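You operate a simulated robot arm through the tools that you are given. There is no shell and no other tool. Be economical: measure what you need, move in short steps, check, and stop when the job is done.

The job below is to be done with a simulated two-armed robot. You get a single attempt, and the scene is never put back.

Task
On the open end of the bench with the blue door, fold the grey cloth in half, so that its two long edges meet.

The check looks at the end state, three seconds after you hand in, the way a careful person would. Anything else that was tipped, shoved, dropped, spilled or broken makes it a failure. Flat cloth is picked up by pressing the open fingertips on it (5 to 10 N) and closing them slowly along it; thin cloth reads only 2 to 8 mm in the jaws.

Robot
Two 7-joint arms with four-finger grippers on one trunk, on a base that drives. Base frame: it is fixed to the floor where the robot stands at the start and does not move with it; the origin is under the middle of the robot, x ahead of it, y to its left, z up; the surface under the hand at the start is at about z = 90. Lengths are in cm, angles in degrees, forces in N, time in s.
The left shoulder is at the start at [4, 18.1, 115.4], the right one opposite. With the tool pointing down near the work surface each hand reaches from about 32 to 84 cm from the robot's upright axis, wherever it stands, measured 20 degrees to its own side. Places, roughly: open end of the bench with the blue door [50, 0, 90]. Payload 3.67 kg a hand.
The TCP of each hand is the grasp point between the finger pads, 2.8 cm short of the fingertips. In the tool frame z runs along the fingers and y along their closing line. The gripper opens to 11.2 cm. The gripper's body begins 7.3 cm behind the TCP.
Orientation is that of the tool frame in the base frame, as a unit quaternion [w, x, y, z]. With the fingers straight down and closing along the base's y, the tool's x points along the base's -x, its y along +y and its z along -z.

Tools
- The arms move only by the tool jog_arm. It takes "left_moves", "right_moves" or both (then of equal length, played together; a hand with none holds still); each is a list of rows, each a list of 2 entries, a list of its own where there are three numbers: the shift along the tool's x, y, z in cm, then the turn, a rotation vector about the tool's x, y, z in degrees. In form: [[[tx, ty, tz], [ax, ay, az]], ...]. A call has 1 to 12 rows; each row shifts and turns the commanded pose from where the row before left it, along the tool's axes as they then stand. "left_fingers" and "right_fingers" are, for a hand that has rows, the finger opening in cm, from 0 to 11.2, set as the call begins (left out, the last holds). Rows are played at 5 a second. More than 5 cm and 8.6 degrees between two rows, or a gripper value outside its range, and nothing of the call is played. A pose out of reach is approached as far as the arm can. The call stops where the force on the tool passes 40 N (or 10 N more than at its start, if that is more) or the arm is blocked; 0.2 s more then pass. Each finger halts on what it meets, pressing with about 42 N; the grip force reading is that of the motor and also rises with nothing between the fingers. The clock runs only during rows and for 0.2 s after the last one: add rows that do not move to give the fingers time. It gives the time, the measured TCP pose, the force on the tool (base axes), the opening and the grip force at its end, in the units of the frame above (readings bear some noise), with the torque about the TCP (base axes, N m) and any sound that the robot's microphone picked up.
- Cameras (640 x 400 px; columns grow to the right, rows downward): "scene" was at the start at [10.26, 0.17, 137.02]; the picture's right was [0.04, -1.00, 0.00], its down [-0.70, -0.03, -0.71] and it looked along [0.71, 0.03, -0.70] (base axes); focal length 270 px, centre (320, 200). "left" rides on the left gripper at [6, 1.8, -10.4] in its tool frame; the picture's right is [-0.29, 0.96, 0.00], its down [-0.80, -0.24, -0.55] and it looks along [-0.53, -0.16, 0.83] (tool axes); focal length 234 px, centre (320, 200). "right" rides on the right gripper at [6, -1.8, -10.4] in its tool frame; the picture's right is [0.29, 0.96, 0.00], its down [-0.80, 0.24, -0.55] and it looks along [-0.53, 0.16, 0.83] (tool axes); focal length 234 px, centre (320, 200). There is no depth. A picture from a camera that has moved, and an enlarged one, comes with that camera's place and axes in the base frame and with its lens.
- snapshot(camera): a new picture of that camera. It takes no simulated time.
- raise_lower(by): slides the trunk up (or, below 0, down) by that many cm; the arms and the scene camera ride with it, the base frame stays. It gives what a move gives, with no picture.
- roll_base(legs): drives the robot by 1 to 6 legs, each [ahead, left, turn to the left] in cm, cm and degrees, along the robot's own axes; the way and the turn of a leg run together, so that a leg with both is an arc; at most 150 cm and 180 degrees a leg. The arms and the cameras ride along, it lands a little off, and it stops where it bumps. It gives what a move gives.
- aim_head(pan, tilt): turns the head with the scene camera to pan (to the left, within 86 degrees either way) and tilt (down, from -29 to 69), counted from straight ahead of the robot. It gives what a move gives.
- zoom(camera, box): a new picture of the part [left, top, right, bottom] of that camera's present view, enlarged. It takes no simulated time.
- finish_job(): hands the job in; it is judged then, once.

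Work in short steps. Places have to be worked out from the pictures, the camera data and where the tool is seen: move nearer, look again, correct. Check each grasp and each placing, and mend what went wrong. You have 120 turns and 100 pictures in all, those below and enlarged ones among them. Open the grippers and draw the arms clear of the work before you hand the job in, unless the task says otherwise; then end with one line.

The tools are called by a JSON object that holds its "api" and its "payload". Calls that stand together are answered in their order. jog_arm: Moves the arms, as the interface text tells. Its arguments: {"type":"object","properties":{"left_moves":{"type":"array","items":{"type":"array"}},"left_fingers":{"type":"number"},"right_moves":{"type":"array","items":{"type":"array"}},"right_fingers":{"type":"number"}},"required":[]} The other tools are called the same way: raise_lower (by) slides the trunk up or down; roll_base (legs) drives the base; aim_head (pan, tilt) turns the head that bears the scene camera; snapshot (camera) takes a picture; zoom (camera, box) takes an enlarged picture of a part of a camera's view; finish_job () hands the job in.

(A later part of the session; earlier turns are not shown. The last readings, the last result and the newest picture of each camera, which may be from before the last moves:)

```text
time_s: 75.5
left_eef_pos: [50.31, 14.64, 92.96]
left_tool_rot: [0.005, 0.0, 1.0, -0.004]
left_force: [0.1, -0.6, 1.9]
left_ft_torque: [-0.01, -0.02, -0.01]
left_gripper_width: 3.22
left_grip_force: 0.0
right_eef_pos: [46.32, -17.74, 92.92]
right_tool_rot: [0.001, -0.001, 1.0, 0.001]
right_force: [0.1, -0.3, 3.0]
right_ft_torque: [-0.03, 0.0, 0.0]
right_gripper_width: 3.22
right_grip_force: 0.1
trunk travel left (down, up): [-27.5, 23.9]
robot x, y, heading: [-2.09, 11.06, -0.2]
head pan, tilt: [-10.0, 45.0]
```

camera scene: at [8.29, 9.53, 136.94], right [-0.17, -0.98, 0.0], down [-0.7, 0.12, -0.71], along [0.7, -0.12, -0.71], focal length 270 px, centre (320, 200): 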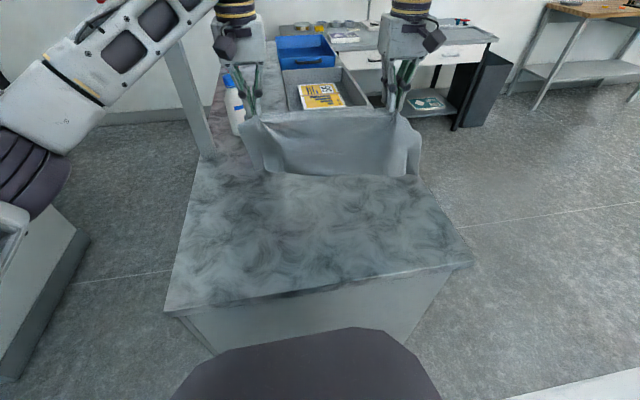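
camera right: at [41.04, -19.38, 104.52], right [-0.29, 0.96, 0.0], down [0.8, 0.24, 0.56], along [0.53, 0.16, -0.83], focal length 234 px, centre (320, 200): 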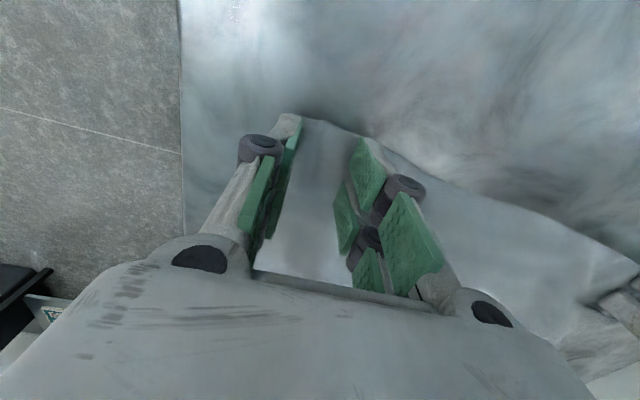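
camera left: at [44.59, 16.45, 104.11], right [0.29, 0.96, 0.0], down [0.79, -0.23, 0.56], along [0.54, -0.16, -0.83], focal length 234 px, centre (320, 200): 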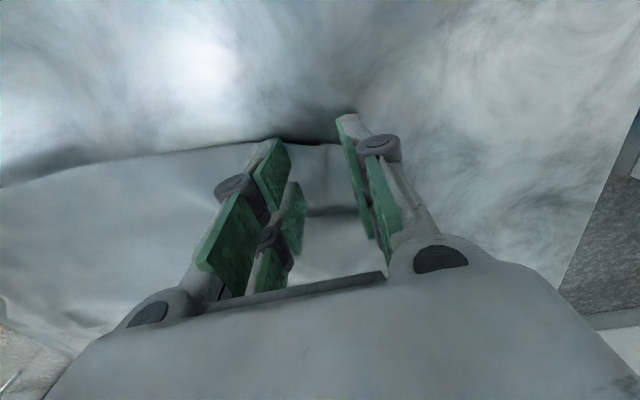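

Contact is at 2–3 N. I'll press a little more and close in steps.

{"api": "jog_arm", "payload": {"left_moves": [[[0, 0, 0.12], [0, 0, 0]], [[0, 0, 0], [0, 0, 0]]], "right_moves": [[[0, 0, 0.1], [0, 0, 0]], [[0, 0, 0], [0, 0, 0]]], "left_fingers": 2.7, "right_fingers": 2.7}}

{"api": "jog_arm", "payload": {"left_moves": [[[0, 0, 0], [0, 0, 0]]], "right_moves": [[[0, 0, 0], [0, 0, 0]]], "left_fingers": 2.0, "right_fingers": 2.0}}

{"api": "jog_arm", "payload": {"left_moves": [[[0, 0, 0], [0, 0, 0]]], "right_moves": [[[0, 0, 0], [0, 0, 0]]], "left_fingers": 1.2, "right_fingers": 1.2}}

{"api": "jog_arm", "payload": {"left_moves": [[[0, 0, 0], [0, 0, 0]], [[0, -0.15, 0], [0, 0, 0]], [[0, -0.15, 0], [0, 0, 0]]], "right_moves": [[[0, 0, 0], [0, 0, 0]], [[0, 0.15, 0], [0, 0, 0]], [[0, 0.15, 0], [0, 0, 0]]], "left_fingers": 0, "right_fingers": 0}}

{"api": "jog_arm", "payload": {"left_moves": [[[0, 0, -1], [0, 0, 0]], [[0, 0, -1.5], [0, 0, 0]], [[0, 0, -2], [0, 0, 0]], [[0, 0, -2], [0, 0, 0]], [[0, 0, 0], [0, 0, 0]]], "right_moves": [[[0, 0, -1], [0, 0, 0]], [[0, 0, -1.5], [0, 0, 0]], [[0, 0, -2], [0, 0, 0]], [[0, 0, -2], [0, 0, 0]], [[0, 0, 0], [0, 0, 0]]]}}

{"api": "zoom", "payload": {"camera": "scene", "box": [200, 110, 460, 272]}}

```text
time_s: 76.1
left_eef_pos: [50.25, 14.61, 92.84]
left_tool_rot: [0.006, -0.001, 1.0, -0.004]
left_force: [1.6, -0.8, 8.6]
left_ft_torque: [-0.02, -0.05, 0.02]
left_gripper_width: 2.63
left_grip_force: 0.0
right_eef_pos: [46.18, -17.61, 92.82]
right_tool_rot: [0.001, 0.0, 1.0, 0.0]
right_force: [0.9, 0.7, 8.4]
right_ft_torque: [-0.04, -0.01, 0.01]
right_gripper_width: 2.63
right_grip_force: 0.1
trunk travel left (down, up): [-27.5, 23.9]
robot x, y, heading: [-2.05, 10.97, 0.1]
head pan, tilt: [-10.0, 45.0]
```

```text
time_s: 76.5
left_eef_pos: [50.21, 14.79, 92.9]
left_tool_rot: [0.007, -0.001, 1.0, -0.004]
left_force: [0.4, -1.8, 9.2]
left_ft_torque: [-0.05, 0.03, -0.01]
left_gripper_width: 1.96
left_grip_force: 0.2
right_eef_pos: [46.18, -17.68, 92.85]
right_tool_rot: [0.001, 0.0, 1.0, 0.0]
right_force: [0.1, 1.4, 8.7]
right_ft_torque: [0.01, 0.01, 0.0]
right_gripper_width: 1.97
right_grip_force: 0.0
trunk travel left (down, up): [-27.5, 23.9]
robot x, y, heading: [-1.8, 10.87, -0.1]
head pan, tilt: [-10.0, 45.0]
```

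```text
time_s: 76.9
left_eef_pos: [50.27, 14.68, 92.8]
left_tool_rot: [0.006, -0.001, 1.0, -0.004]
left_force: [-0.9, -0.9, 8.2]
left_ft_torque: [-0.05, 0.05, 0.0]
left_gripper_width: 1.2
left_grip_force: 0.0
right_eef_pos: [46.09, -17.64, 92.79]
right_tool_rot: [0.0, 0.0, 1.0, 0.0]
right_force: [0.9, 0.8, 5.4]
right_ft_torque: [-0.02, 0.0, 0.01]
right_gripper_width: 1.16
right_grip_force: 0.0
trunk travel left (down, up): [-27.5, 23.9]
robot x, y, heading: [-2.18, 10.78, 0.1]
head pan, tilt: [-10.0, 45.0]
```

```text
time_s: 77.7
left_eef_pos: [50.18, 14.48, 92.74]
left_tool_rot: [0.005, 0.0, 1.0, -0.004]
left_force: [0.2, 1.5, 10.0]
left_ft_torque: [0.0, 0.0, 0.0]
left_gripper_width: 0.25
left_grip_force: 39.7
right_eef_pos: [46.28, -17.45, 92.74]
right_tool_rot: [0.001, 0.0, 1.0, 0.0]
right_force: [-0.2, -1.4, 3.2]
right_ft_torque: [-0.03, -0.01, 0.05]
right_gripper_width: 0.26
right_grip_force: 42.3
trunk travel left (down, up): [-27.5, 23.9]
robot x, y, heading: [-1.96, 11.13, 0.0]
head pan, tilt: [-10.0, 45.0]
```

```text
time_s: 78.9
left_eef_pos: [50.34, 14.48, 99.2]
left_tool_rot: [0.005, -0.001, 1.0, -0.003]
left_force: [1.1, -0.1, 0.4]
left_ft_torque: [-0.01, -0.01, -0.03]
left_gripper_width: 0.24
left_grip_force: 38.2
right_eef_pos: [46.41, -17.44, 99.13]
right_tool_rot: [0.0, 0.001, 1.0, 0.0]
right_force: [-0.2, -0.6, -1.8]
right_ft_torque: [-0.01, 0.03, 0.04]
right_gripper_width: 0.36
right_grip_force: 42.4
trunk travel left (down, up): [-27.5, 23.9]
robot x, y, heading: [-1.82, 11.03, 0.2]
head pan, tilt: [-10.0, 45.0]
```

```text
2.46 times, centred on (330, 191) of scene
camera zoom: at [8.24, 9.53, 136.95], right [-0.17, -0.98, 0.0], down [-0.7, 0.12, -0.71], along [0.7, -0.12, -0.71], focal length 664 px, centre (295, 222)
```

zoom: 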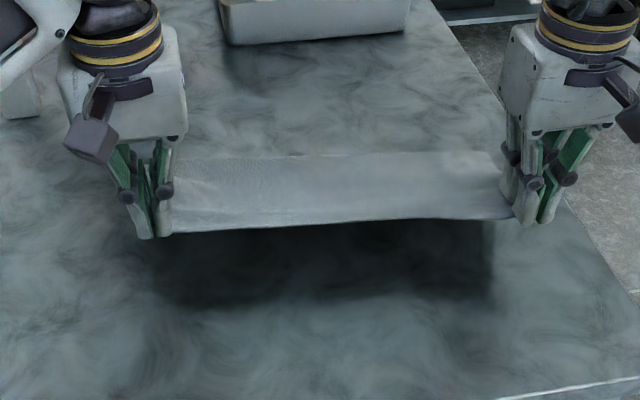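

The edge is held on both sides. I'll lift it high so the whole cloth hangs open, levelling the left hand's x with the right's.

{"api": "jog_arm", "payload": {"left_moves": [[[0.5, 0, -3], [0, 0, 0]], [[0.5, 0, -3], [0, 0, 0]], [[0.5, 0, -3], [0, 0, 0]], [[0.5, 0, -3], [0, 0, 0]], [[0.5, 0, -3], [0, 0, 0]], [[0.5, 0, -3], [0, 0, 0]], [[0.5, 0, -3], [0, 0, 0]], [[0.4, 0, -3], [0, 0, 0]], [[0, 0, -2], [0, 0, 0]], [[0, 0, 0], [0, 0, 0]], [[0, 0, 0], [0, 0, 0]]], "right_moves": [[[0, 0, -3], [0, 0, 0]], [[0, 0, -3], [0, 0, 0]], [[0, 0, -3], [0, 0, 0]], [[0, 0, -3], [0, 0, 0]], [[0, 0, -3], [0, 0, 0]], [[0, 0, -3], [0, 0, 0]], [[0, 0, -3], [0, 0, 0]], [[0, 0, -3], [0, 0, 0]], [[0, 0, -2], [0, 0, 0]], [[0, 0, 0], [0, 0, 0]], [[0, 0, 0], [0, 0, 0]]]}}

{"api": "snapshot", "payload": {"camera": "scene"}}

```text
time_s: 81.3
left_eef_pos: [46.15, 14.7, 125.28]
left_tool_rot: [0.006, -0.001, 1.0, -0.002]
left_force: [-0.9, 0.1, 0.0]
left_ft_torque: [-0.05, -0.03, 0.0]
left_gripper_width: 0.26
left_grip_force: 38.0
right_eef_pos: [46.23, -17.49, 125.27]
right_tool_rot: [0.0, 0.0, 1.0, 0.0]
right_force: [0.1, 1.5, -1.4]
right_ft_torque: [0.04, -0.01, 0.02]
right_gripper_width: 0.17
right_grip_force: 37.6
trunk travel left (down, up): [-27.5, 23.9]
robot x, y, heading: [-2.17, 11.24, 0.2]
head pan, tilt: [-10.0, 45.0]
```

```text
15 pictures are left
camera scene: at [8.17, 9.54, 136.96], right [-0.17, -0.98, 0.0], down [-0.7, 0.12, -0.71], along [0.7, -0.12, -0.71], focal length 270 px, centre (320, 200)
```

scene: 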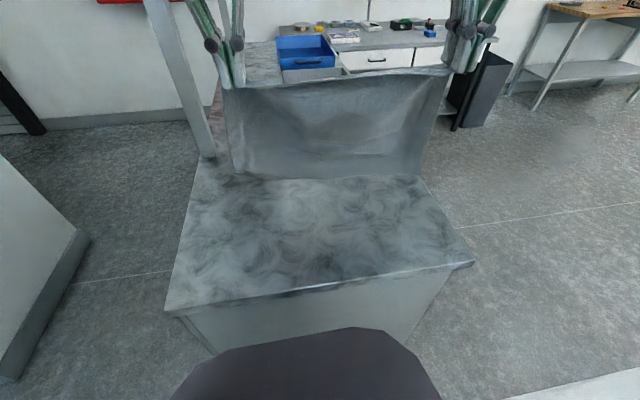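

The cloth hangs open. I'll let it settle for a moment and check the lower edge closely.

{"api": "jog_arm", "payload": {"left_moves": [[[0, 0, 0], [0, 0, 0]], [[0, 0, 0], [0, 0, 0]], [[0, 0, 0], [0, 0, 0]], [[0, 0, 0], [0, 0, 0]], [[0, 0, 0], [0, 0, 0]], [[0, 0, 0], [0, 0, 0]]]}}

{"api": "zoom", "payload": {"camera": "scene", "box": [200, 60, 460, 222]}}

```text
time_s: 82.7
left_eef_pos: [46.09, 14.51, 125.26]
left_tool_rot: [0.006, -0.001, 1.0, -0.004]
left_force: [-0.1, -0.2, -0.7]
left_ft_torque: [-0.08, 0.02, -0.03]
left_gripper_width: 0.28
left_grip_force: 38.1
right_eef_pos: [46.14, -17.41, 125.21]
right_tool_rot: [0.001, 0.0, 1.0, 0.0]
right_force: [-0.2, 1.0, -0.2]
right_ft_torque: [-0.03, 0.0, 0.0]
right_gripper_width: 0.28
right_grip_force: 41.6
trunk travel left (down, up): [-27.5, 23.9]
robot x, y, heading: [-1.91, 11.13, 0.1]
head pan, tilt: [-10.0, 45.0]
```

```text
2.46 times, centred on (330, 141) of scene
camera zoom: at [8.19, 9.54, 136.96], right [-0.17, -0.98, 0.0], down [-0.7, 0.12, -0.71], along [0.7, -0.12, -0.71], focal length 664 px, centre (295, 345)
```

zoom: 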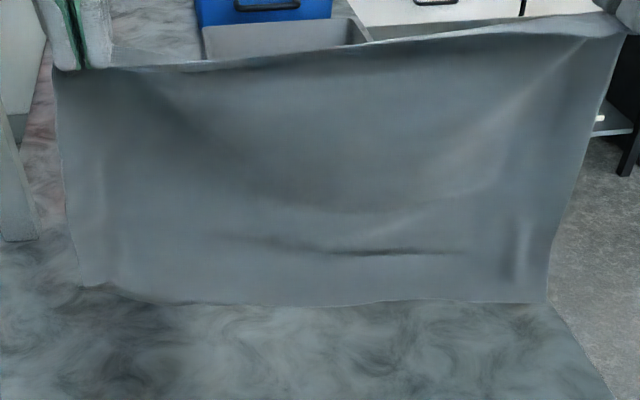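

The lower part hangs slightly away from me. I'll move the hands nearer, then lower while travelling away, so the bottom edge drags behind toward me as it lands.

{"api": "jog_arm", "payload": {"left_moves": [[[2, 0, 0], [0, 0, 0]], [[2, 0, 0], [0, 0, 0]], [[0, 0, 0], [0, 0, 0]], [[-1.4, 0, 1.8], [0, 0, 0]], [[-1.5, 0, 1.8], [0, 0, 0]], [[-1.6, 0, 1.8], [0, 0, 0]], [[-1.6, 0, 1.8], [0, 0, 0]], [[-1.6, 0, 1.8], [0, 0, 0]], [[-1.6, 0, 1.8], [0, 0, 0]], [[-1.6, 0, 1.8], [0, 0, 0]], [[-1.6, 0, 1.8], [0, 0, 0]], [[-1.6, 0, 1.8], [0, 0, 0]]], "right_moves": [[[2, 0, 0], [0, 0, 0]], [[2, 0, 0], [0, 0, 0]], [[0, 0, 0], [0, 0, 0]], [[-1.4, 0, 1.8], [0, 0, 0]], [[-1.5, 0, 1.8], [0, 0, 0]], [[-1.6, 0, 1.8], [0, 0, 0]], [[-1.6, 0, 1.8], [0, 0, 0]], [[-1.6, 0, 1.8], [0, 0, 0]], [[-1.6, 0, 1.8], [0, 0, 0]], [[-1.6, 0, 1.8], [0, 0, 0]], [[-1.6, 0, 1.8], [0, 0, 0]], [[-1.6, 0, 1.8], [0, 0, 0]]]}}

{"api": "zoom", "payload": {"camera": "scene", "box": [200, 90, 460, 252]}}

```text
time_s: 85.3
left_eef_pos: [56.57, 14.43, 108.91]
left_tool_rot: [0.004, -0.001, 1.0, -0.004]
left_force: [-0.8, -0.3, -0.5]
left_ft_torque: [-0.04, 0.07, 0.0]
left_gripper_width: 0.28
left_grip_force: 41.3
right_eef_pos: [56.36, -17.45, 108.9]
right_tool_rot: [0.0, 0.0, 1.0, 0.0]
right_force: [0.9, 0.4, 0.5]
right_ft_torque: [0.04, 0.0, -0.03]
right_gripper_width: 0.19
right_grip_force: 39.1
trunk travel left (down, up): [-27.5, 23.9]
robot x, y, heading: [-2.07, 11.1, 0.2]
head pan, tilt: [-10.0, 45.0]
```

```text
2.46 times, centred on (330, 171) of scene
camera zoom: at [8.38, 9.53, 136.94], right [-0.17, -0.98, 0.0], down [-0.7, 0.12, -0.71], along [0.7, -0.12, -0.71], focal length 664 px, centre (295, 271)
```

zoom: 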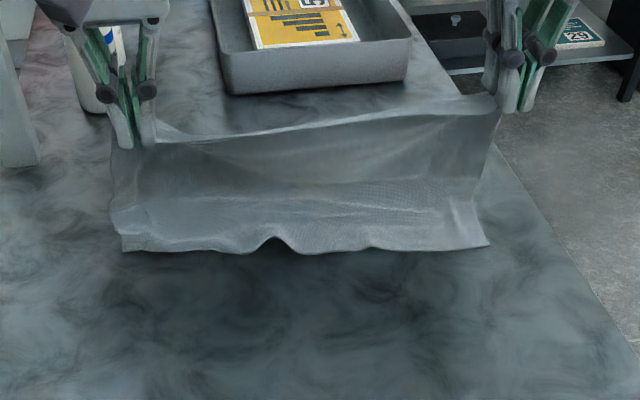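

The bottom edge landed at x≈56.6, pointing toward me as wanted, with the cloth laid to x≈64. To lay half its length (about 14 cm) I'll carry on moving away to x≈65.5 before coming back.

{"api": "jog_arm", "payload": {"left_moves": [[[-1.5, 0, 0.4], [0, 0, 0]], [[-1.5, 0, 0.4], [0, 0, 0]], [[-1.5, 0, 0.4], [0, 0, 0]], [[-1.5, 0, 0.4], [0, 0, 0]], [[-1.5, 0, 0.4], [0, 0, 0]], [[-1.5, 0, 0.4], [0, 0, 0]], [[0, 0, 0], [0, 0, 0]], [[0, 0, 0], [0, 0, 0]]], "right_moves": [[[-1.5, 0, 0.4], [0, 0, 0]], [[-1.5, 0, 0.4], [0, 0, 0]], [[-1.5, 0, 0.4], [0, 0, 0]], [[-1.5, 0, 0.4], [0, 0, 0]], [[-1.5, 0, 0.4], [0, 0, 0]], [[-1.5, 0, 0.4], [0, 0, 0]], [[0, 0, 0], [0, 0, 0]], [[0, 0, 0], [0, 0, 0]]]}}

{"api": "zoom", "payload": {"camera": "scene", "box": [200, 70, 460, 232]}}

```text
time_s: 87.1
left_eef_pos: [65.45, 14.41, 106.75]
left_tool_rot: [0.005, -0.001, 1.0, -0.003]
left_force: [-0.4, 0.4, -1.6]
left_ft_torque: [-0.02, 0.0, 0.02]
left_gripper_width: 0.32
left_grip_force: 41.2
right_eef_pos: [65.43, -17.5, 106.7]
right_tool_rot: [0.001, 0.0, 1.0, 0.001]
right_force: [0.4, 1.0, 1.0]
right_ft_torque: [0.03, 0.02, 0.01]
right_gripper_width: 0.19
right_grip_force: 38.6
trunk travel left (down, up): [-27.5, 23.9]
robot x, y, heading: [-1.75, 10.61, 0.2]
head pan, tilt: [-10.0, 45.0]
```

```text
2.46 times, centred on (330, 151) of scene
camera zoom: at [8.22, 9.53, 136.95], right [-0.17, -0.98, 0.0], down [-0.7, 0.12, -0.71], along [0.7, -0.12, -0.71], focal length 664 px, centre (295, 321)
```

zoom: 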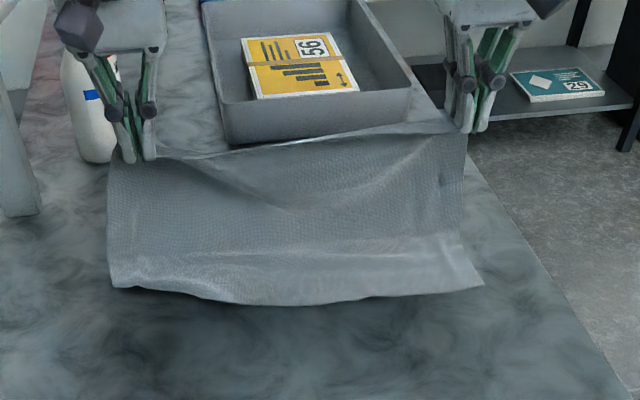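

The lower edge is skewed: its left end got dragged to x≈62 while the right is at 56.4. I'll lift again, bring the cloth nearer, let it settle fully, and lower it straight before travelling away, which also leaves more room.

{"api": "jog_arm", "payload": {"left_moves": [[[0.5, 0, -2.5], [0, 0, 0]], [[1, 0, -2.5], [0, 0, 0]], [[2, 0, -2.5], [0, 0, 0]], [[2.6, 0, -2.5], [0, 0, 0]], [[2.6, 0, -2.5], [0, 0, 0]], [[2.6, 0, -2.5], [0, 0, 0]], [[2.6, 0, -2.5], [0, 0, 0]], [[2.6, 0, -2], [0, 0, 0]], [[2.6, 0, 0], [0, 0, 0]], [[2.6, 0, 0], [0, 0, 0]], [[2.3, 0, 0], [0, 0, 0]], [[0, 0, 0], [0, 0, 0]]], "right_moves": [[[0.5, 0, -2.5], [0, 0, 0]], [[1, 0, -2.5], [0, 0, 0]], [[2, 0, -2.5], [0, 0, 0]], [[2.6, 0, -2.5], [0, 0, 0]], [[2.6, 0, -2.5], [0, 0, 0]], [[2.6, 0, -2.5], [0, 0, 0]], [[2.6, 0, -2.5], [0, 0, 0]], [[2.6, 0, -2], [0, 0, 0]], [[2.6, 0, 0], [0, 0, 0]], [[2.6, 0, 0], [0, 0, 0]], [[2.3, 0, 0], [0, 0, 0]], [[0, 0, 0], [0, 0, 0]]]}}

{"api": "jog_arm", "payload": {"left_moves": [[[0, 0, 0], [0, 0, 0]], [[0, 0, 0], [0, 0, 0]], [[0, 0, 0], [0, 0, 0]], [[0, 0, 0], [0, 0, 0]], [[0, 0, 0], [0, 0, 0]], [[0, 0, 0], [0, 0, 0]], [[0, 0, 0], [0, 0, 0]], [[0, 0, 0], [0, 0, 0]]], "right_moves": [[[0, 0, 0], [0, 0, 0]], [[0, 0, 0], [0, 0, 0]], [[0, 0, 0], [0, 0, 0]], [[0, 0, 0], [0, 0, 0]], [[0, 0, 0], [0, 0, 0]], [[0, 0, 0], [0, 0, 0]], [[0, 0, 0], [0, 0, 0]], [[0, 0, 0], [0, 0, 0]]]}}

{"api": "zoom", "payload": {"camera": "scene", "box": [190, 50, 470, 225]}}

```text
time_s: 89.7
left_eef_pos: [41.08, 14.59, 125.95]
left_tool_rot: [0.004, 0.0, 1.0, -0.003]
left_force: [-0.3, 0.5, 0.7]
left_ft_torque: [0.0, 0.05, 0.02]
left_gripper_width: 0.24
left_grip_force: 39.5
right_eef_pos: [41.4, -17.31, 126.14]
right_tool_rot: [0.0, 0.001, 1.0, 0.0]
right_force: [0.3, 0.5, 0.0]
right_ft_torque: [0.0, 0.0, 0.04]
right_gripper_width: 0.23
right_grip_force: 37.6
trunk travel left (down, up): [-27.5, 23.9]
robot x, y, heading: [-1.96, 11.33, 0.1]
head pan, tilt: [-10.0, 45.0]
```

```text
time_s: 91.5
left_eef_pos: [41.07, 14.61, 125.95]
left_tool_rot: [0.005, 0.0, 1.0, -0.003]
left_force: [-0.4, -0.8, -0.4]
left_ft_torque: [-0.01, -0.03, -0.01]
left_gripper_width: 0.27
left_grip_force: 39.9
right_eef_pos: [41.25, -17.33, 126.19]
right_tool_rot: [0.001, 0.0, 1.0, 0.0]
right_force: [-0.3, 0.4, 1.3]
right_ft_torque: [0.01, 0.01, -0.05]
right_gripper_width: 0.21
right_grip_force: 37.9
trunk travel left (down, up): [-27.5, 23.9]
robot x, y, heading: [-1.87, 10.96, 0.1]
head pan, tilt: [-10.0, 45.0]
```

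```text
2.29 times, centred on (330, 138) of scene
camera zoom: at [8.18, 9.53, 136.96], right [-0.17, -0.98, 0.0], down [-0.7, 0.12, -0.71], along [0.7, -0.12, -0.71], focal length 617 px, centre (297, 343)
```

zoom: 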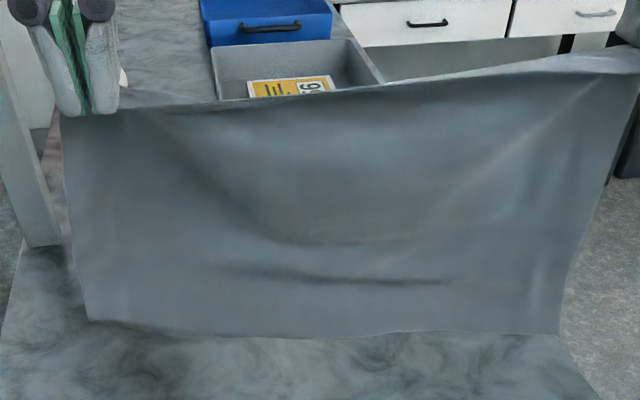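

It hangs evenly now. I'll spread the hands slightly to tension the top edge, lower straight down until the bottom touches, then travel away while lowering.

{"api": "jog_arm", "payload": {"left_moves": [[[0, 0.2, 1.5], [0, 0, 0]], [[0, 0.2, 1.6], [0, 0, 0]], [[0, 0, 1.6], [0, 0, 0]], [[0, 0, 1.6], [0, 0, 0]], [[0, 0, 1.6], [0, 0, 0]], [[0, 0, 0], [0, 0, 0]], [[0, 0, 0], [0, 0, 0]]], "right_moves": [[[0, -0.2, 1.6], [0, 0, 0]], [[0, -0.2, 1.6], [0, 0, 0]], [[0, 0, 1.6], [0, 0, 0]], [[0, 0, 1.6], [0, 0, 0]], [[0, 0, 1.6], [0, 0, 0]], [[0, 0, 0], [0, 0, 0]], [[0, 0, 0], [0, 0, 0]]]}}

{"api": "jog_arm", "payload": {"left_moves": [[[-1.2, 0, 1.2], [0, 0, 0]], [[-1.5, 0, 1.2], [0, 0, 0]], [[-1.5, 0, 1.2], [0, 0, 0]], [[-1.5, 0, 1.2], [0, 0, 0]], [[-1.5, 0, 1.2], [0, 0, 0]], [[-1.5, 0, 1.2], [0, 0, 0]], [[-1.5, 0, 1.2], [0, 0, 0]], [[-1.5, 0, 1.2], [0, 0, 0]], [[-1.5, 0, 1.2], [0, 0, 0]], [[0, 0, 0], [0, 0, 0]], [[0, 0, 0], [0, 0, 0]]], "right_moves": [[[-1.2, 0, 1.2], [0, 0, 0]], [[-1.5, 0, 1.2], [0, 0, 0]], [[-1.5, 0, 1.2], [0, 0, 0]], [[-1.5, 0, 1.2], [0, 0, 0]], [[-1.5, 0, 1.2], [0, 0, 0]], [[-1.5, 0, 1.2], [0, 0, 0]], [[-1.5, 0, 1.2], [0, 0, 0]], [[-1.5, 0, 1.2], [0, 0, 0]], [[-1.5, 0, 1.2], [0, 0, 0]], [[0, 0, 0], [0, 0, 0]], [[0, 0, 0], [0, 0, 0]]]}}

{"api": "zoom", "payload": {"camera": "scene", "box": [190, 100, 470, 275]}}

```text
time_s: 93.1
left_eef_pos: [41.23, 14.89, 118.07]
left_tool_rot: [0.005, -0.001, 1.0, -0.003]
left_force: [-0.6, -1.2, 0.3]
left_ft_torque: [-0.03, 0.06, 0.01]
left_gripper_width: 0.27
left_grip_force: 40.8
right_eef_pos: [41.32, -17.67, 118.14]
right_tool_rot: [0.001, -0.001, 1.0, 0.0]
right_force: [-0.4, 2.1, 0.1]
right_ft_torque: [0.02, -0.03, 0.04]
right_gripper_width: 0.19
right_grip_force: 38.5
trunk travel left (down, up): [-27.5, 23.9]
robot x, y, heading: [-1.87, 10.95, 0.2]
head pan, tilt: [-10.0, 45.0]
```

```text
time_s: 95.5
left_eef_pos: [54.58, 14.93, 107.44]
left_tool_rot: [0.006, -0.002, 1.0, -0.003]
left_force: [-0.2, -1.0, -1.0]
left_ft_torque: [-0.03, 0.0, 0.01]
left_gripper_width: 0.28
left_grip_force: 39.1
right_eef_pos: [54.63, -17.81, 107.26]
right_tool_rot: [0.0, 0.0, 1.0, 0.0]
right_force: [0.4, 1.7, 0.7]
right_ft_torque: [0.01, 0.04, -0.01]
right_gripper_width: 0.21
right_grip_force: 40.2
trunk travel left (down, up): [-27.5, 23.9]
robot x, y, heading: [-1.94, 11.09, -0.1]
head pan, tilt: [-10.0, 45.0]
```

```text
2.29 times, centred on (330, 188) of scene
camera zoom: at [8.23, 9.53, 136.95], right [-0.17, -0.98, 0.0], down [-0.7, 0.12, -0.71], along [0.7, -0.12, -0.71], focal length 617 px, centre (297, 229)
```

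zoom: 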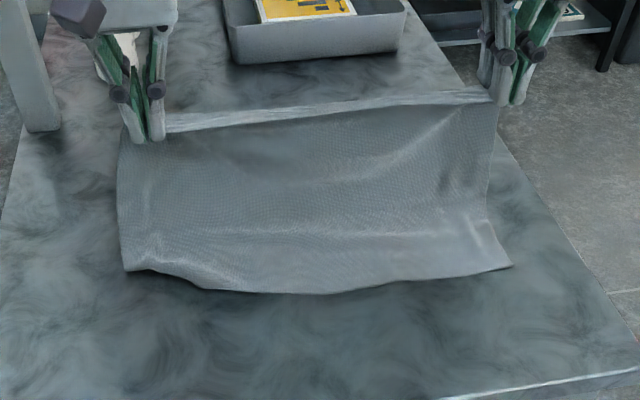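

The bottom edge is straight at x≈45.7 except the left corner, pulled to ≈51 because the left side hangs slightly shorter. I'll retrace, then repeat with the left hand about 2.5 cm lower and trailing slightly.

{"api": "jog_arm", "payload": {"left_moves": [[[1, 0, -2], [0, 0, 0]], [[1.5, 0, -2], [0, 0, 0]], [[2, 0, -2], [0, 0, 0]], [[2, 0, -2], [0, 0, 0]], [[2, 0, -2], [0, 0, 0]], [[2, 0, -2], [0, 0, 0]], [[2, 0, -2], [0, 0, 0]], [[2, 0, -1], [0, 0, 0]], [[0, 0, 0], [0, 0, 0]], [[0, 0, 0], [0, 0, 0]], [[0, 0, 0], [0, 0, 0]], [[0, 0, 0], [0, 0, 0]]], "right_moves": [[[1, 0, -2], [0, 0, 0]], [[1.5, 0, -2], [0, 0, 0]], [[2, 0, -2], [0, 0, 0]], [[2, 0, -2], [0, 0, 0]], [[2, 0, -2], [0, 0, 0]], [[2, 0, -2], [0, 0, 0]], [[2, 0, -2], [0, 0, 0]], [[0.8, 0, -1], [0, 0, 0]], [[0, 0, 0], [0, 0, 0]], [[0, 0, 0], [0, 0, 0]], [[0, 0, 0], [0, 0, 0]], [[0, 0, 0], [0, 0, 0]]]}}

{"api": "jog_arm", "payload": {"left_moves": [[[0, 0, 2], [0, 0, 0]], [[0, 0, 2], [0, 0, 0]], [[0, 0, 2], [0, 0, 0]], [[0, 0, 2], [0, 0, 0]], [[0, 0, 1.5], [0, 0, 0]], [[0, 0, 0], [0, 0, 0]], [[0, 0, 0], [0, 0, 0]]], "right_moves": [[[0, 0, 1.5], [0, 0, 0]], [[0, 0, 1.5], [0, 0, 0]], [[0, 0, 1.5], [0, 0, 0]], [[0, 0, 1.5], [0, 0, 0]], [[0, 0, 1], [0, 0, 0]], [[0, 0, 0], [0, 0, 0]], [[0, 0, 0], [0, 0, 0]]]}}

{"api": "jog_arm", "payload": {"left_moves": [[[-1.2, 0, 1.2], [0, 0, 0]], [[-1.5, 0, 1.2], [0, 0, 0]], [[-1.5, 0, 1.2], [0, 0, 0]], [[-1.5, 0, 1.2], [0, 0, 0]], [[-1.5, 0, 1.2], [0, 0, 0]], [[-1.5, 0, 1.2], [0, 0, 0]], [[-1.5, 0, 1], [0, 0, 0]], [[-1.5, 0, 1], [0, 0, 0]], [[-1.5, 0, 0.8], [0, 0, 0]], [[0, 0, 0], [0, 0, 0]], [[0, 0, 0], [0, 0, 0]]], "right_moves": [[[-1.2, 0, 1.2], [0, 0, 0]], [[-1.5, 0, 1.2], [0, 0, 0]], [[-1.5, 0, 1.2], [0, 0, 0]], [[-1.5, 0, 1.2], [0, 0, 0]], [[-1.5, 0, 1.2], [0, 0, 0]], [[-1.5, 0, 1.2], [0, 0, 0]], [[-1.5, 0, 1.2], [0, 0, 0]], [[-1.5, 0, 1.2], [0, 0, 0]], [[-1.5, 0, 1.2], [0, 0, 0]], [[0, 0, 0], [0, 0, 0]], [[0, 0, 0], [0, 0, 0]]]}}

{"api": "zoom", "payload": {"camera": "scene", "box": [190, 100, 470, 275]}}

```text
time_s: 98.1
left_eef_pos: [39.99, 14.95, 122.27]
left_tool_rot: [0.005, 0.0, 1.0, -0.003]
left_force: [0.5, -1.9, -0.6]
left_ft_torque: [-0.07, 0.0, 0.02]
left_gripper_width: 0.27
left_grip_force: 38.7
right_eef_pos: [41.28, -17.78, 122.24]
right_tool_rot: [0.001, 0.0, 1.0, 0.0]
right_force: [0.1, 3.0, -1.0]
right_ft_torque: [0.08, 0.01, 0.03]
right_gripper_width: 0.17
right_grip_force: 38.2
trunk travel left (down, up): [-27.5, 23.9]
robot x, y, heading: [-1.76, 10.94, -0.0]
head pan, tilt: [-10.0, 45.0]
```

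```text
time_s: 99.7
left_eef_pos: [40.13, 14.92, 112.68]
left_tool_rot: [0.006, -0.001, 1.0, -0.003]
left_force: [0.2, -1.5, 0.0]
left_ft_torque: [-0.08, 0.01, 0.02]
left_gripper_width: 0.28
left_grip_force: 41.0
right_eef_pos: [41.12, -17.85, 115.19]
right_tool_rot: [0.0, 0.0, 1.0, -0.001]
right_force: [-0.2, 3.6, -1.3]
right_ft_torque: [0.07, 0.02, 0.06]
right_gripper_width: 0.2
right_grip_force: 37.8
trunk travel left (down, up): [-27.5, 23.9]
robot x, y, heading: [-1.81, 11.26, 0.1]
head pan, tilt: [-10.0, 45.0]
```

```text
time_s: 102.1
left_eef_pos: [53.41, 15.03, 102.98]
left_tool_rot: [0.005, -0.001, 1.0, -0.003]
left_force: [0.7, -3.1, 0.3]
left_ft_torque: [-0.13, 0.03, 0.03]
left_gripper_width: 0.27
left_grip_force: 41.2
right_eef_pos: [54.42, -17.96, 104.46]
right_tool_rot: [0.001, 0.0, 1.0, -0.001]
right_force: [-1.2, 3.1, 1.4]
right_ft_torque: [0.0, 0.02, 0.02]
right_gripper_width: 0.2
right_grip_force: 40.7
trunk travel left (down, up): [-27.5, 23.9]
robot x, y, heading: [-2.09, 10.98, 0.4]
head pan, tilt: [-10.0, 45.0]
```

```text
2.29 times, centred on (330, 188) of scene
camera zoom: at [8.23, 9.54, 136.95], right [-0.17, -0.98, 0.0], down [-0.7, 0.12, -0.71], along [0.7, -0.12, -0.71], focal length 617 px, centre (297, 229)
```

zoom: 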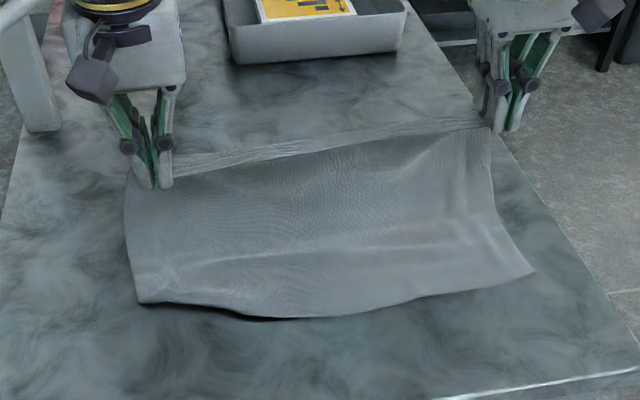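

Much straighter: the bottom edge lies at x≈43–44.5, with the left corner at 47. I'll move the hands out to x≈58 above the intended fold, then come back toward me while lowering, laying the top half with its edge over the bottom edge.

{"api": "jog_arm", "payload": {"left_moves": [[[-1.5, 0, -0.4], [0, 0, 0]], [[-1.5, 0, -0.3], [0, 0, 0]], [[-1.6, 0, -0.3], [0, 0, 0]], [[0, 0, 0], [0, 0, 0]], [[0, 0, 0], [0, 0, 0]]], "right_moves": [[[-1.2, 0, -0.2], [0, 0, 0]], [[-1.2, 0, -0.2], [0, 0, 0]], [[-1.2, 0, -0.2], [0, 0, 0]], [[0, 0, 0], [0, 0, 0]], [[0, 0, 0], [0, 0, 0]]]}}

{"api": "jog_arm", "payload": {"left_moves": [[[1.3, 0, 1.0], [0, 0, 0]], [[1.3, 0, 1.1], [0, 0, 0]], [[1.3, 0, 1.19], [0, 0, 0]], [[1.3, 0, 1.19], [0, 0, 0]], [[1.3, 0, 1.19], [0, 0, 0]], [[1.3, 0, 1.19], [0, 0, 0]], [[0, 0, 0], [0, 0, 0]]], "right_moves": [[[1.42, 0, 1.1], [0, 0, 0]], [[1.42, 0, 1.2], [0, 0, 0]], [[1.42, 0, 1.3], [0, 0, 0]], [[1.42, 0, 1.3], [0, 0, 0]], [[1.42, 0, 1.3], [0, 0, 0]], [[1.42, 0, 1.3], [0, 0, 0]], [[0, 0, 0], [0, 0, 0]]]}}

{"api": "zoom", "payload": {"camera": "scene", "box": [190, 100, 470, 275]}}

```text
time_s: 103.3
left_eef_pos: [57.91, 14.92, 104.04]
left_tool_rot: [0.005, 0.0, 1.0, -0.003]
left_force: [0.4, -2.2, 0.2]
left_ft_torque: [-0.05, 0.01, -0.03]
left_gripper_width: 0.23
left_grip_force: 38.5
right_eef_pos: [57.99, -17.87, 104.97]
right_tool_rot: [0.0, 0.0, 1.0, 0.001]
right_force: [0.8, 2.2, 0.0]
right_ft_torque: [0.0, -0.01, 0.02]
right_gripper_width: 0.29
right_grip_force: 38.5
trunk travel left (down, up): [-27.5, 23.9]
robot x, y, heading: [-1.63, 11.44, 0.0]
head pan, tilt: [-10.0, 45.0]
```

```text
time_s: 104.9
left_eef_pos: [49.97, 14.78, 96.95]
left_tool_rot: [0.005, -0.001, 1.0, -0.003]
left_force: [0.3, -1.0, -0.3]
left_ft_torque: [-0.01, 0.01, -0.01]
left_gripper_width: 0.29
left_grip_force: 41.1
right_eef_pos: [49.56, -17.8, 97.48]
right_tool_rot: [0.0, 0.0, 1.0, 0.0]
right_force: [-0.1, 1.8, -0.5]
right_ft_torque: [0.06, 0.02, -0.03]
right_gripper_width: 0.18
right_grip_force: 37.3
trunk travel left (down, up): [-27.5, 23.9]
robot x, y, heading: [-2.01, 10.85, 0.4]
head pan, tilt: [-10.0, 45.0]
```

```text
2.29 times, centred on (330, 188) of scene
camera zoom: at [8.23, 9.54, 136.95], right [-0.17, -0.98, 0.0], down [-0.7, 0.12, -0.71], along [0.7, -0.12, -0.71], focal length 617 px, centre (297, 229)
```

zoom: 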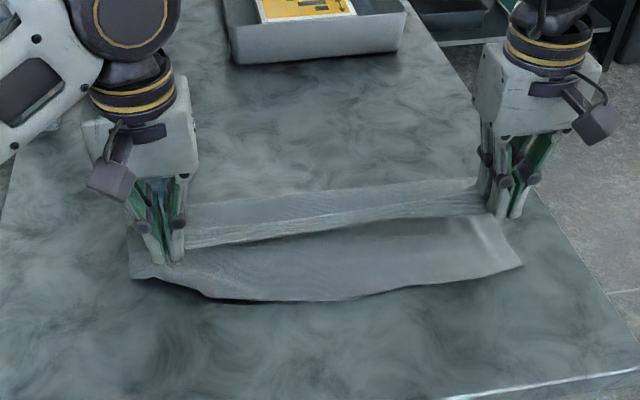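

The fold is at x≈59 and the top edge is coming over well. The left corner of the bottom edge is still pulled in to about 50. I'll finish laying the top edge down, then check before releasing.

{"api": "jog_arm", "payload": {"left_moves": [[[0.66, 0, 1.18], [0, 0, 0]], [[0.66, 0, 1.18], [0, 0, 0]], [[0.66, 0, 1.18], [0, 0, 0]], [[0, 0, 0], [0, 0, 0]]], "right_moves": [[[1.15, 0, 1.36], [0, 0, 0]], [[1.15, 0, 1.36], [0, 0, 0]], [[1.15, 0, 1.36], [0, 0, 0]], [[0, 0, 0], [0, 0, 0]]]}}

{"api": "jog_arm", "payload": {"left_moves": [[[0, 0, 0], [0, 0, 0]], [[0, 0, 0], [0, 0, 0]], [[0, 0, -1], [0, 0, 0]], [[0, 0, -2], [0, 0, 0]], [[0, 0, -3], [0, 0, 0]], [[0, 3, -3], [0, 0, 0]], [[0, 4, -2], [0, 0, 0]], [[0, 4, 0], [0, 0, 0]]], "right_moves": [[[0, 0, 0], [0, 0, 0]], [[0, 0, 0], [0, 0, 0]], [[0, 0, -1], [0, 0, 0]], [[0, 0, -2], [0, 0, 0]], [[0, 0, -3], [0, 0, 0]], [[0, -3, -3], [0, 0, 0]], [[0, -4, -2], [0, 0, 0]], [[0, -4, 0], [0, 0, 0]]], "left_fingers": 3.2, "right_fingers": 3.2}}

{"api": "zoom", "payload": {"camera": "scene", "box": [210, 140, 450, 290]}}

```text
time_s: 105.9
left_eef_pos: [48.28, 14.69, 93.4]
left_tool_rot: [0.005, -0.001, 1.0, -0.004]
left_force: [-0.5, -0.1, 0.1]
left_ft_torque: [0.03, -0.04, -0.04]
left_gripper_width: 0.27
left_grip_force: 40.9
right_eef_pos: [46.08, -17.81, 93.45]
right_tool_rot: [0.002, 0.0, 1.0, 0.0]
right_force: [0.0, 0.7, -0.2]
right_ft_torque: [0.01, 0.01, 0.0]
right_gripper_width: 0.23
right_grip_force: 38.9
trunk travel left (down, up): [-27.5, 23.9]
robot x, y, heading: [-1.83, 11.04, 0.5]
head pan, tilt: [-10.0, 45.0]
```

```text
time_s: 107.7
left_eef_pos: [48.01, 26.01, 104.65]
left_tool_rot: [0.005, -0.002, 1.0, -0.004]
left_force: [0.3, 0.4, 0.3]
left_ft_torque: [-0.02, 0.0, -0.01]
left_gripper_width: 3.21
left_grip_force: 0.0
right_eef_pos: [46.26, -28.87, 104.68]
right_tool_rot: [0.001, 0.001, 1.0, 0.0]
right_force: [-0.4, -0.3, 0.5]
right_ft_torque: [0.02, 0.02, 0.0]
right_gripper_width: 3.19
right_grip_force: 0.2
trunk travel left (down, up): [-27.5, 23.9]
robot x, y, heading: [-2.0, 11.11, -0.1]
head pan, tilt: [-10.0, 45.0]
```

```text
2.67 times, centred on (330, 215) of scene
camera zoom: at [8.16, 9.52, 136.95], right [-0.17, -0.98, 0.0], down [-0.7, 0.12, -0.71], along [0.7, -0.12, -0.71], focal length 719 px, centre (293, 160)
```

zoom: 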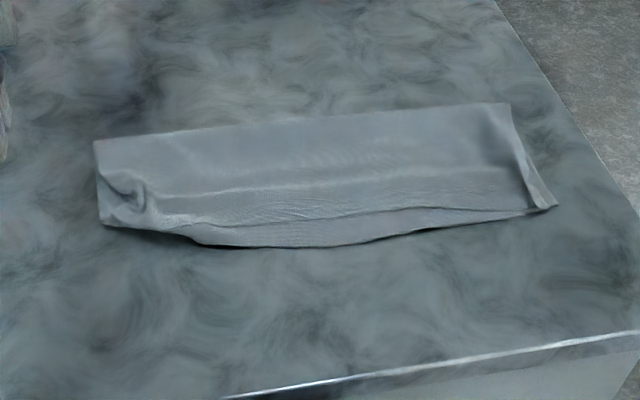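

Now it's properly folded, and the edges meet at the right end. In the middle the bottom edge (x≈44.4) bows out about 2.8 cm past the top edge (≈47.2). I'll press lightly on that exposed strip with both hands and slide it back under.

{"api": "jog_arm", "payload": {"left_moves": [[[0.52, -4, 2.1], [0, 0, 0]], [[0.52, -4, 2.1], [0, 0, 0]], [[0.52, -4, 2.1], [0, 0, 0]], [[0.52, -4, 2.1], [0, 0, 0]], [[0.52, -4, 2.1], [0, 0, 0]], [[0, 0, 0], [0, 0, 0]]], "right_moves": [[[0.25, 4.17, 2.1], [0, 0, 0]], [[0.25, 4.17, 2.1], [0, 0, 0]], [[0.25, 4.17, 2.1], [0, 0, 0]], [[0.25, 4.17, 2.1], [0, 0, 0]], [[0.25, 4.17, 2.1], [0, 0, 0]], [[0, 0, 0], [0, 0, 0]]]}}

{"api": "jog_arm", "payload": {"left_moves": [[[0, 0, 0.6], [0, 0, 0]], [[0, 0, 0.4], [0, 0, 0]], [[0, 0, 0], [0, 0, 0]]], "right_moves": [[[0, 0, 0.6], [0, 0, 0]], [[0, 0, 0.4], [0, 0, 0]], [[0, 0, 0], [0, 0, 0]]]}}

```text
time_s: 109.1
left_eef_pos: [45.77, 5.72, 94.1]
left_tool_rot: [0.005, -0.001, 1.0, -0.003]
left_force: [0.2, 0.4, 0.9]
left_ft_torque: [0.0, -0.03, 0.0]
left_gripper_width: 3.21
left_grip_force: 0.0
right_eef_pos: [44.81, -7.86, 94.07]
right_tool_rot: [0.001, 0.0, 1.0, 0.0]
right_force: [0.2, -0.1, 0.6]
right_ft_torque: [-0.01, -0.04, -0.01]
right_gripper_width: 3.21
right_grip_force: 0.0
trunk travel left (down, up): [-27.5, 23.9]
robot x, y, heading: [-2.09, 10.97, 0.2]
head pan, tilt: [-10.0, 45.0]
```

```text
time_s: 109.9
left_eef_pos: [45.62, 5.73, 92.99]
left_tool_rot: [0.005, -0.001, 1.0, -0.003]
left_force: [-0.3, -0.1, -0.5]
left_ft_torque: [0.0, 0.0, 0.01]
left_gripper_width: 3.21
left_grip_force: 0.0
right_eef_pos: [44.88, -7.93, 93.08]
right_tool_rot: [0.001, 0.0, 1.0, 0.0]
right_force: [-0.2, 0.9, 1.2]
right_ft_torque: [-0.01, -0.03, 0.01]
right_gripper_width: 3.22
right_grip_force: 0.1
trunk travel left (down, up): [-27.5, 23.9]
robot x, y, heading: [-2.18, 10.84, 0.2]
head pan, tilt: [-10.0, 45.0]
```

The fingers are close to the top layer's edge, so I'll shift both about 0.9 cm toward me first so they only catch the outermost strip. Then I'll press and slide it 1.8 cm away.

{"api": "jog_arm", "payload": {"left_moves": [[[0, 0, -0.4], [0, 0, 0]], [[0.9, 0, 0], [0, 0, 0]], [[0, 0, 0.4], [0, 0, 0]], [[0, 0, 0.18], [0, 0, 0]], [[0, 0, 0], [0, 0, 0]]], "right_moves": [[[0, 0, -0.4], [0, 0, 0]], [[0.9, 0, 0], [0, 0, 0]], [[0, 0, 0.4], [0, 0, 0]], [[0, 0, 0.18], [0, 0, 0]], [[0, 0, 0], [0, 0, 0]]]}}

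{"api": "snapshot", "payload": {"camera": "right"}}

```text
time_s: 111.1
left_eef_pos: [44.57, 5.79, 92.86]
left_tool_rot: [0.005, -0.001, 1.0, -0.004]
left_force: [0.5, 0.6, 3.3]
left_ft_torque: [0.07, -0.08, 0.0]
left_gripper_width: 3.22
left_grip_force: 0.1
right_eef_pos: [43.98, -7.86, 92.71]
right_tool_rot: [0.001, 0.0, 1.0, 0.0]
right_force: [0.8, -1.8, 8.6]
right_ft_torque: [-0.21, -0.19, 0.03]
right_gripper_width: 3.26
right_grip_force: 0.3
trunk travel left (down, up): [-27.5, 23.9]
robot x, y, heading: [-1.98, 11.28, 0.1]
head pan, tilt: [-10.0, 45.0]
```

```text
6 pictures are left
camera right: at [37.84, -9.59, 103.34], right [-0.29, 0.96, 0.0], down [0.8, 0.24, 0.56], along [0.53, 0.16, -0.83], focal length 234 px, centre (320, 200)
```

right: 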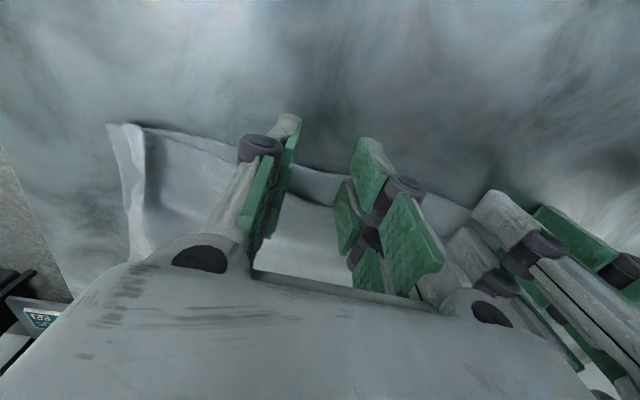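

The views confirm the bottom edge at x≈44.0 and the top edge at 46.7, with the fingers on the outer strip. I'll slide both hands away by about 2 cm.

{"api": "jog_arm", "payload": {"left_moves": [[[-0.4, 0, 0.04], [0, 0, 0]], [[-0.4, 0, 0], [0, 0, 0]], [[-0.4, 0, 0], [0, 0, 0]], [[-0.4, 0, 0], [0, 0, 0]], [[-0.3, 0, 0], [0, 0, 0]], [[0, 0, 0], [0, 0, 0]]], "right_moves": [[[-0.4, 0, 0], [0, 0, 0]], [[-0.4, 0, 0], [0, 0, 0]], [[-0.4, 0, 0], [0, 0, 0]], [[-0.4, 0, 0], [0, 0, 0]], [[-0.4, 0, 0], [0, 0, 0]], [[0, 0, 0], [0, 0, 0]]]}}

{"api": "jog_arm", "payload": {"left_moves": [[[0, 0, -2], [0, 0, 0]], [[0, 0, -4], [0, 0, 0]], [[0, 4, -2], [0, 0, 0]], [[0, 4.5, 0], [0, 0, 0]], [[0, 4.5, 0], [0, 0, 0]], [[0, 4.5, 0], [0, 0, 0]]], "right_moves": [[[0, 0, -2], [0, 0, 0]], [[0, 0, -4], [0, 0, 0]], [[0, -4, -2], [0, 0, 0]], [[0, -4.5, 0], [0, 0, 0]], [[0, -4.5, 0], [0, 0, 0]], [[0, -4.5, 0], [0, 0, 0]]]}}

{"api": "zoom", "payload": {"camera": "scene", "box": [230, 160, 430, 285]}}

```text
time_s: 112.5
left_eef_pos: [46.44, 5.83, 92.86]
left_tool_rot: [0.006, -0.001, 1.0, -0.004]
left_force: [-1.5, -0.7, 4.9]
left_ft_torque: [0.07, -0.1, 0.0]
left_gripper_width: 3.21
left_grip_force: 0.1
right_eef_pos: [45.85, -7.93, 92.91]
right_tool_rot: [0.001, 0.001, 1.0, 0.0]
right_force: [-2.1, -0.7, 9.2]
right_ft_torque: [-0.13, -0.13, 0.01]
right_gripper_width: 3.25
right_grip_force: 0.4
trunk travel left (down, up): [-27.5, 23.9]
robot x, y, heading: [-1.78, 11.16, 0.4]
head pan, tilt: [-10.0, 45.0]
```

```text
time_s: 113.9
left_eef_pos: [46.56, 23.3, 100.79]
left_tool_rot: [0.005, 0.0, 1.0, -0.003]
left_force: [0.1, -0.1, -0.2]
left_ft_torque: [0.01, 0.03, -0.01]
left_gripper_width: 3.2
left_grip_force: 0.1
right_eef_pos: [45.77, -25.63, 100.93]
right_tool_rot: [0.0, 0.001, 1.0, 0.0]
right_force: [-1.0, 0.0, -0.4]
right_ft_torque: [0.03, -0.03, -0.01]
right_gripper_width: 3.2
right_grip_force: 0.2
trunk travel left (down, up): [-27.5, 23.9]
robot x, y, heading: [-2.17, 10.9, 0.1]
head pan, tilt: [-10.0, 45.0]
```

```text
3.20 times, centred on (330, 222) of scene
camera zoom: at [8.08, 9.53, 136.96], right [-0.17, -0.98, 0.0], down [-0.7, 0.12, -0.71], along [0.7, -0.12, -0.71], focal length 863 px, centre (288, 128)
```

zoom: 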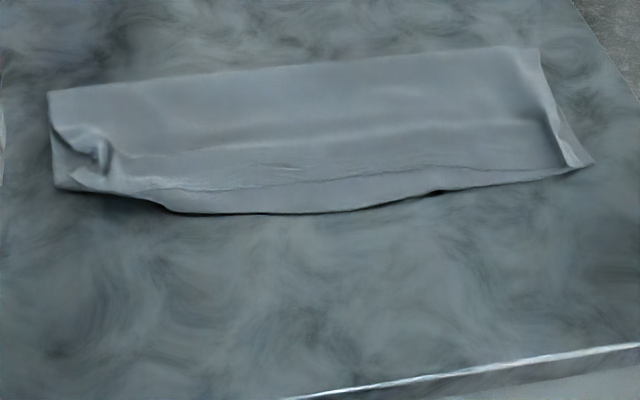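

Both layers slid together, leaving a gap of about 2.8 cm mid-edge because the top edge sags in the middle. The standing ridges at the two ends belong to the top layer only. I'll re-grasp those without pressing, lift slightly, stretch the edge straight and re-lay it.

{"api": "jog_arm", "payload": {"left_moves": [[[-0.91, -2.7, 1.93], [0, 0, 0]], [[-0.91, -2.7, 1.93], [0, 0, 0]], [[-0.91, -2.7, 1.93], [0, 0, 0]], [[0, 0, 0], [0, 0, 0]]], "right_moves": [[[-0.41, 2.78, 1.97], [0, 0, 0]], [[-0.41, 2.78, 1.97], [0, 0, 0]], [[-0.41, 2.78, 1.97], [0, 0, 0]], [[0, 0, 0], [0, 0, 0]]]}}

{"api": "snapshot", "payload": {"camera": "left"}}

{"api": "snapshot", "payload": {"camera": "right"}}

```text
time_s: 114.9
left_eef_pos: [49.26, 15.08, 95.19]
left_tool_rot: [0.006, -0.001, 1.0, -0.004]
left_force: [-0.5, 0.0, 0.1]
left_ft_torque: [0.01, 0.0, -0.05]
left_gripper_width: 3.22
left_grip_force: 0.0
right_eef_pos: [47.05, -17.11, 95.03]
right_tool_rot: [0.001, 0.0, 1.0, 0.0]
right_force: [-0.4, 0.6, -0.2]
right_ft_torque: [-0.01, 0.01, 0.0]
right_gripper_width: 3.2
right_grip_force: 0.0
trunk travel left (down, up): [-27.5, 23.9]
robot x, y, heading: [-2.18, 11.26, 0.1]
head pan, tilt: [-10.0, 45.0]
```

```text
4 pictures are left
camera left: at [43.27, 16.89, 105.48], right [0.29, 0.96, 0.0], down [0.79, -0.23, 0.56], along [0.54, -0.16, -0.83], focal length 234 px, centre (320, 200)
```

left: 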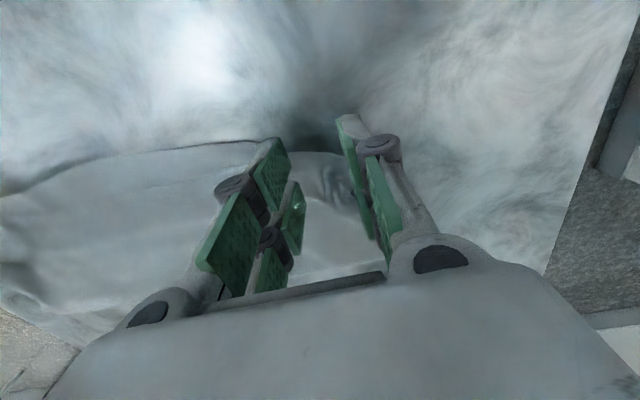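

```text
3 pictures are left
camera right: at [40.99, -18.85, 105.46], right [-0.29, 0.96, 0.0], down [0.8, 0.24, 0.56], along [0.53, 0.16, -0.83], focal length 234 px, centre (320, 200)
```

right: 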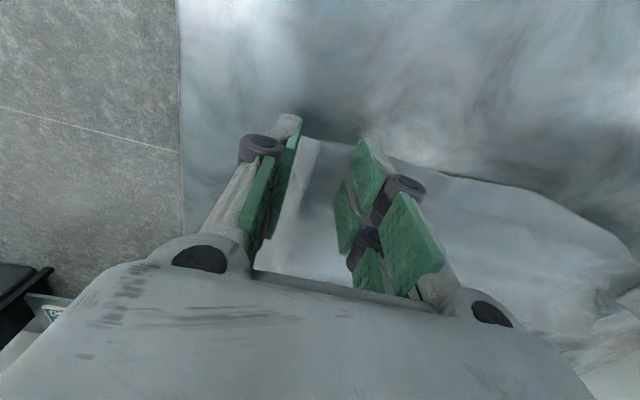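

Right ridge sits between the fingers; on the left I need to be 1 cm further in. I'll lower to just above the bench without pressing and close.

{"api": "jog_arm", "payload": {"left_moves": [[[-1, 0, 0], [0, 0, 0]], [[0, 0, 0.9], [0, 0, 0]], [[0, 0, 0.8], [0, 0, 0]], [[0, 0, 0], [0, 0, 0]]], "right_moves": [[[-0.2, 0, 0], [0, 0, 0]], [[0, 0, 0.9], [0, 0, 0]], [[0, 0, 0.7], [0, 0, 0]], [[0, 0, 0], [0, 0, 0]]]}}

{"api": "jog_arm", "payload": {"left_moves": [[[0, 0, 0], [0, 0, 0]], [[0, 0, 0], [0, 0, 0]], [[0, 0, 0], [0, 0, 0]], [[0, 0, 0], [0, 0, 0]]], "right_moves": [[[0, 0, 0], [0, 0, 0]], [[0, 0, 0], [0, 0, 0]], [[0, 0, 0], [0, 0, 0]], [[0, 0, 0], [0, 0, 0]]], "left_fingers": 0, "right_fingers": 0}}

```text
time_s: 115.9
left_eef_pos: [50.31, 15.33, 93.26]
left_tool_rot: [0.005, -0.002, 1.0, -0.003]
left_force: [-0.3, 0.7, 1.0]
left_ft_torque: [-0.04, -0.03, 0.03]
left_gripper_width: 3.22
left_grip_force: 0.1
right_eef_pos: [47.37, -17.2, 93.4]
right_tool_rot: [0.002, 0.0, 1.0, 0.0]
right_force: [0.2, 0.3, -0.5]
right_ft_torque: [-0.02, 0.0, 0.01]
right_gripper_width: 3.24
right_grip_force: 0.1
trunk travel left (down, up): [-27.5, 23.9]
robot x, y, heading: [-1.56, 10.85, 0.2]
head pan, tilt: [-10.0, 45.0]
```

```text
time_s: 116.9
left_eef_pos: [50.51, 15.21, 93.43]
left_tool_rot: [0.005, 0.0, 1.0, -0.003]
left_force: [0.3, -2.7, 2.4]
left_ft_torque: [-0.07, 0.0, -0.04]
left_gripper_width: 0.31
left_grip_force: 39.9
right_eef_pos: [47.27, -17.15, 93.47]
right_tool_rot: [0.001, -0.001, 1.0, 0.0]
right_force: [0.1, 2.3, 0.8]
right_ft_torque: [0.09, -0.02, 0.06]
right_gripper_width: 0.16
right_grip_force: 37.1
trunk travel left (down, up): [-27.5, 23.9]
robot x, y, heading: [-1.78, 10.83, -0.0]
head pan, tilt: [-10.0, 45.0]
```

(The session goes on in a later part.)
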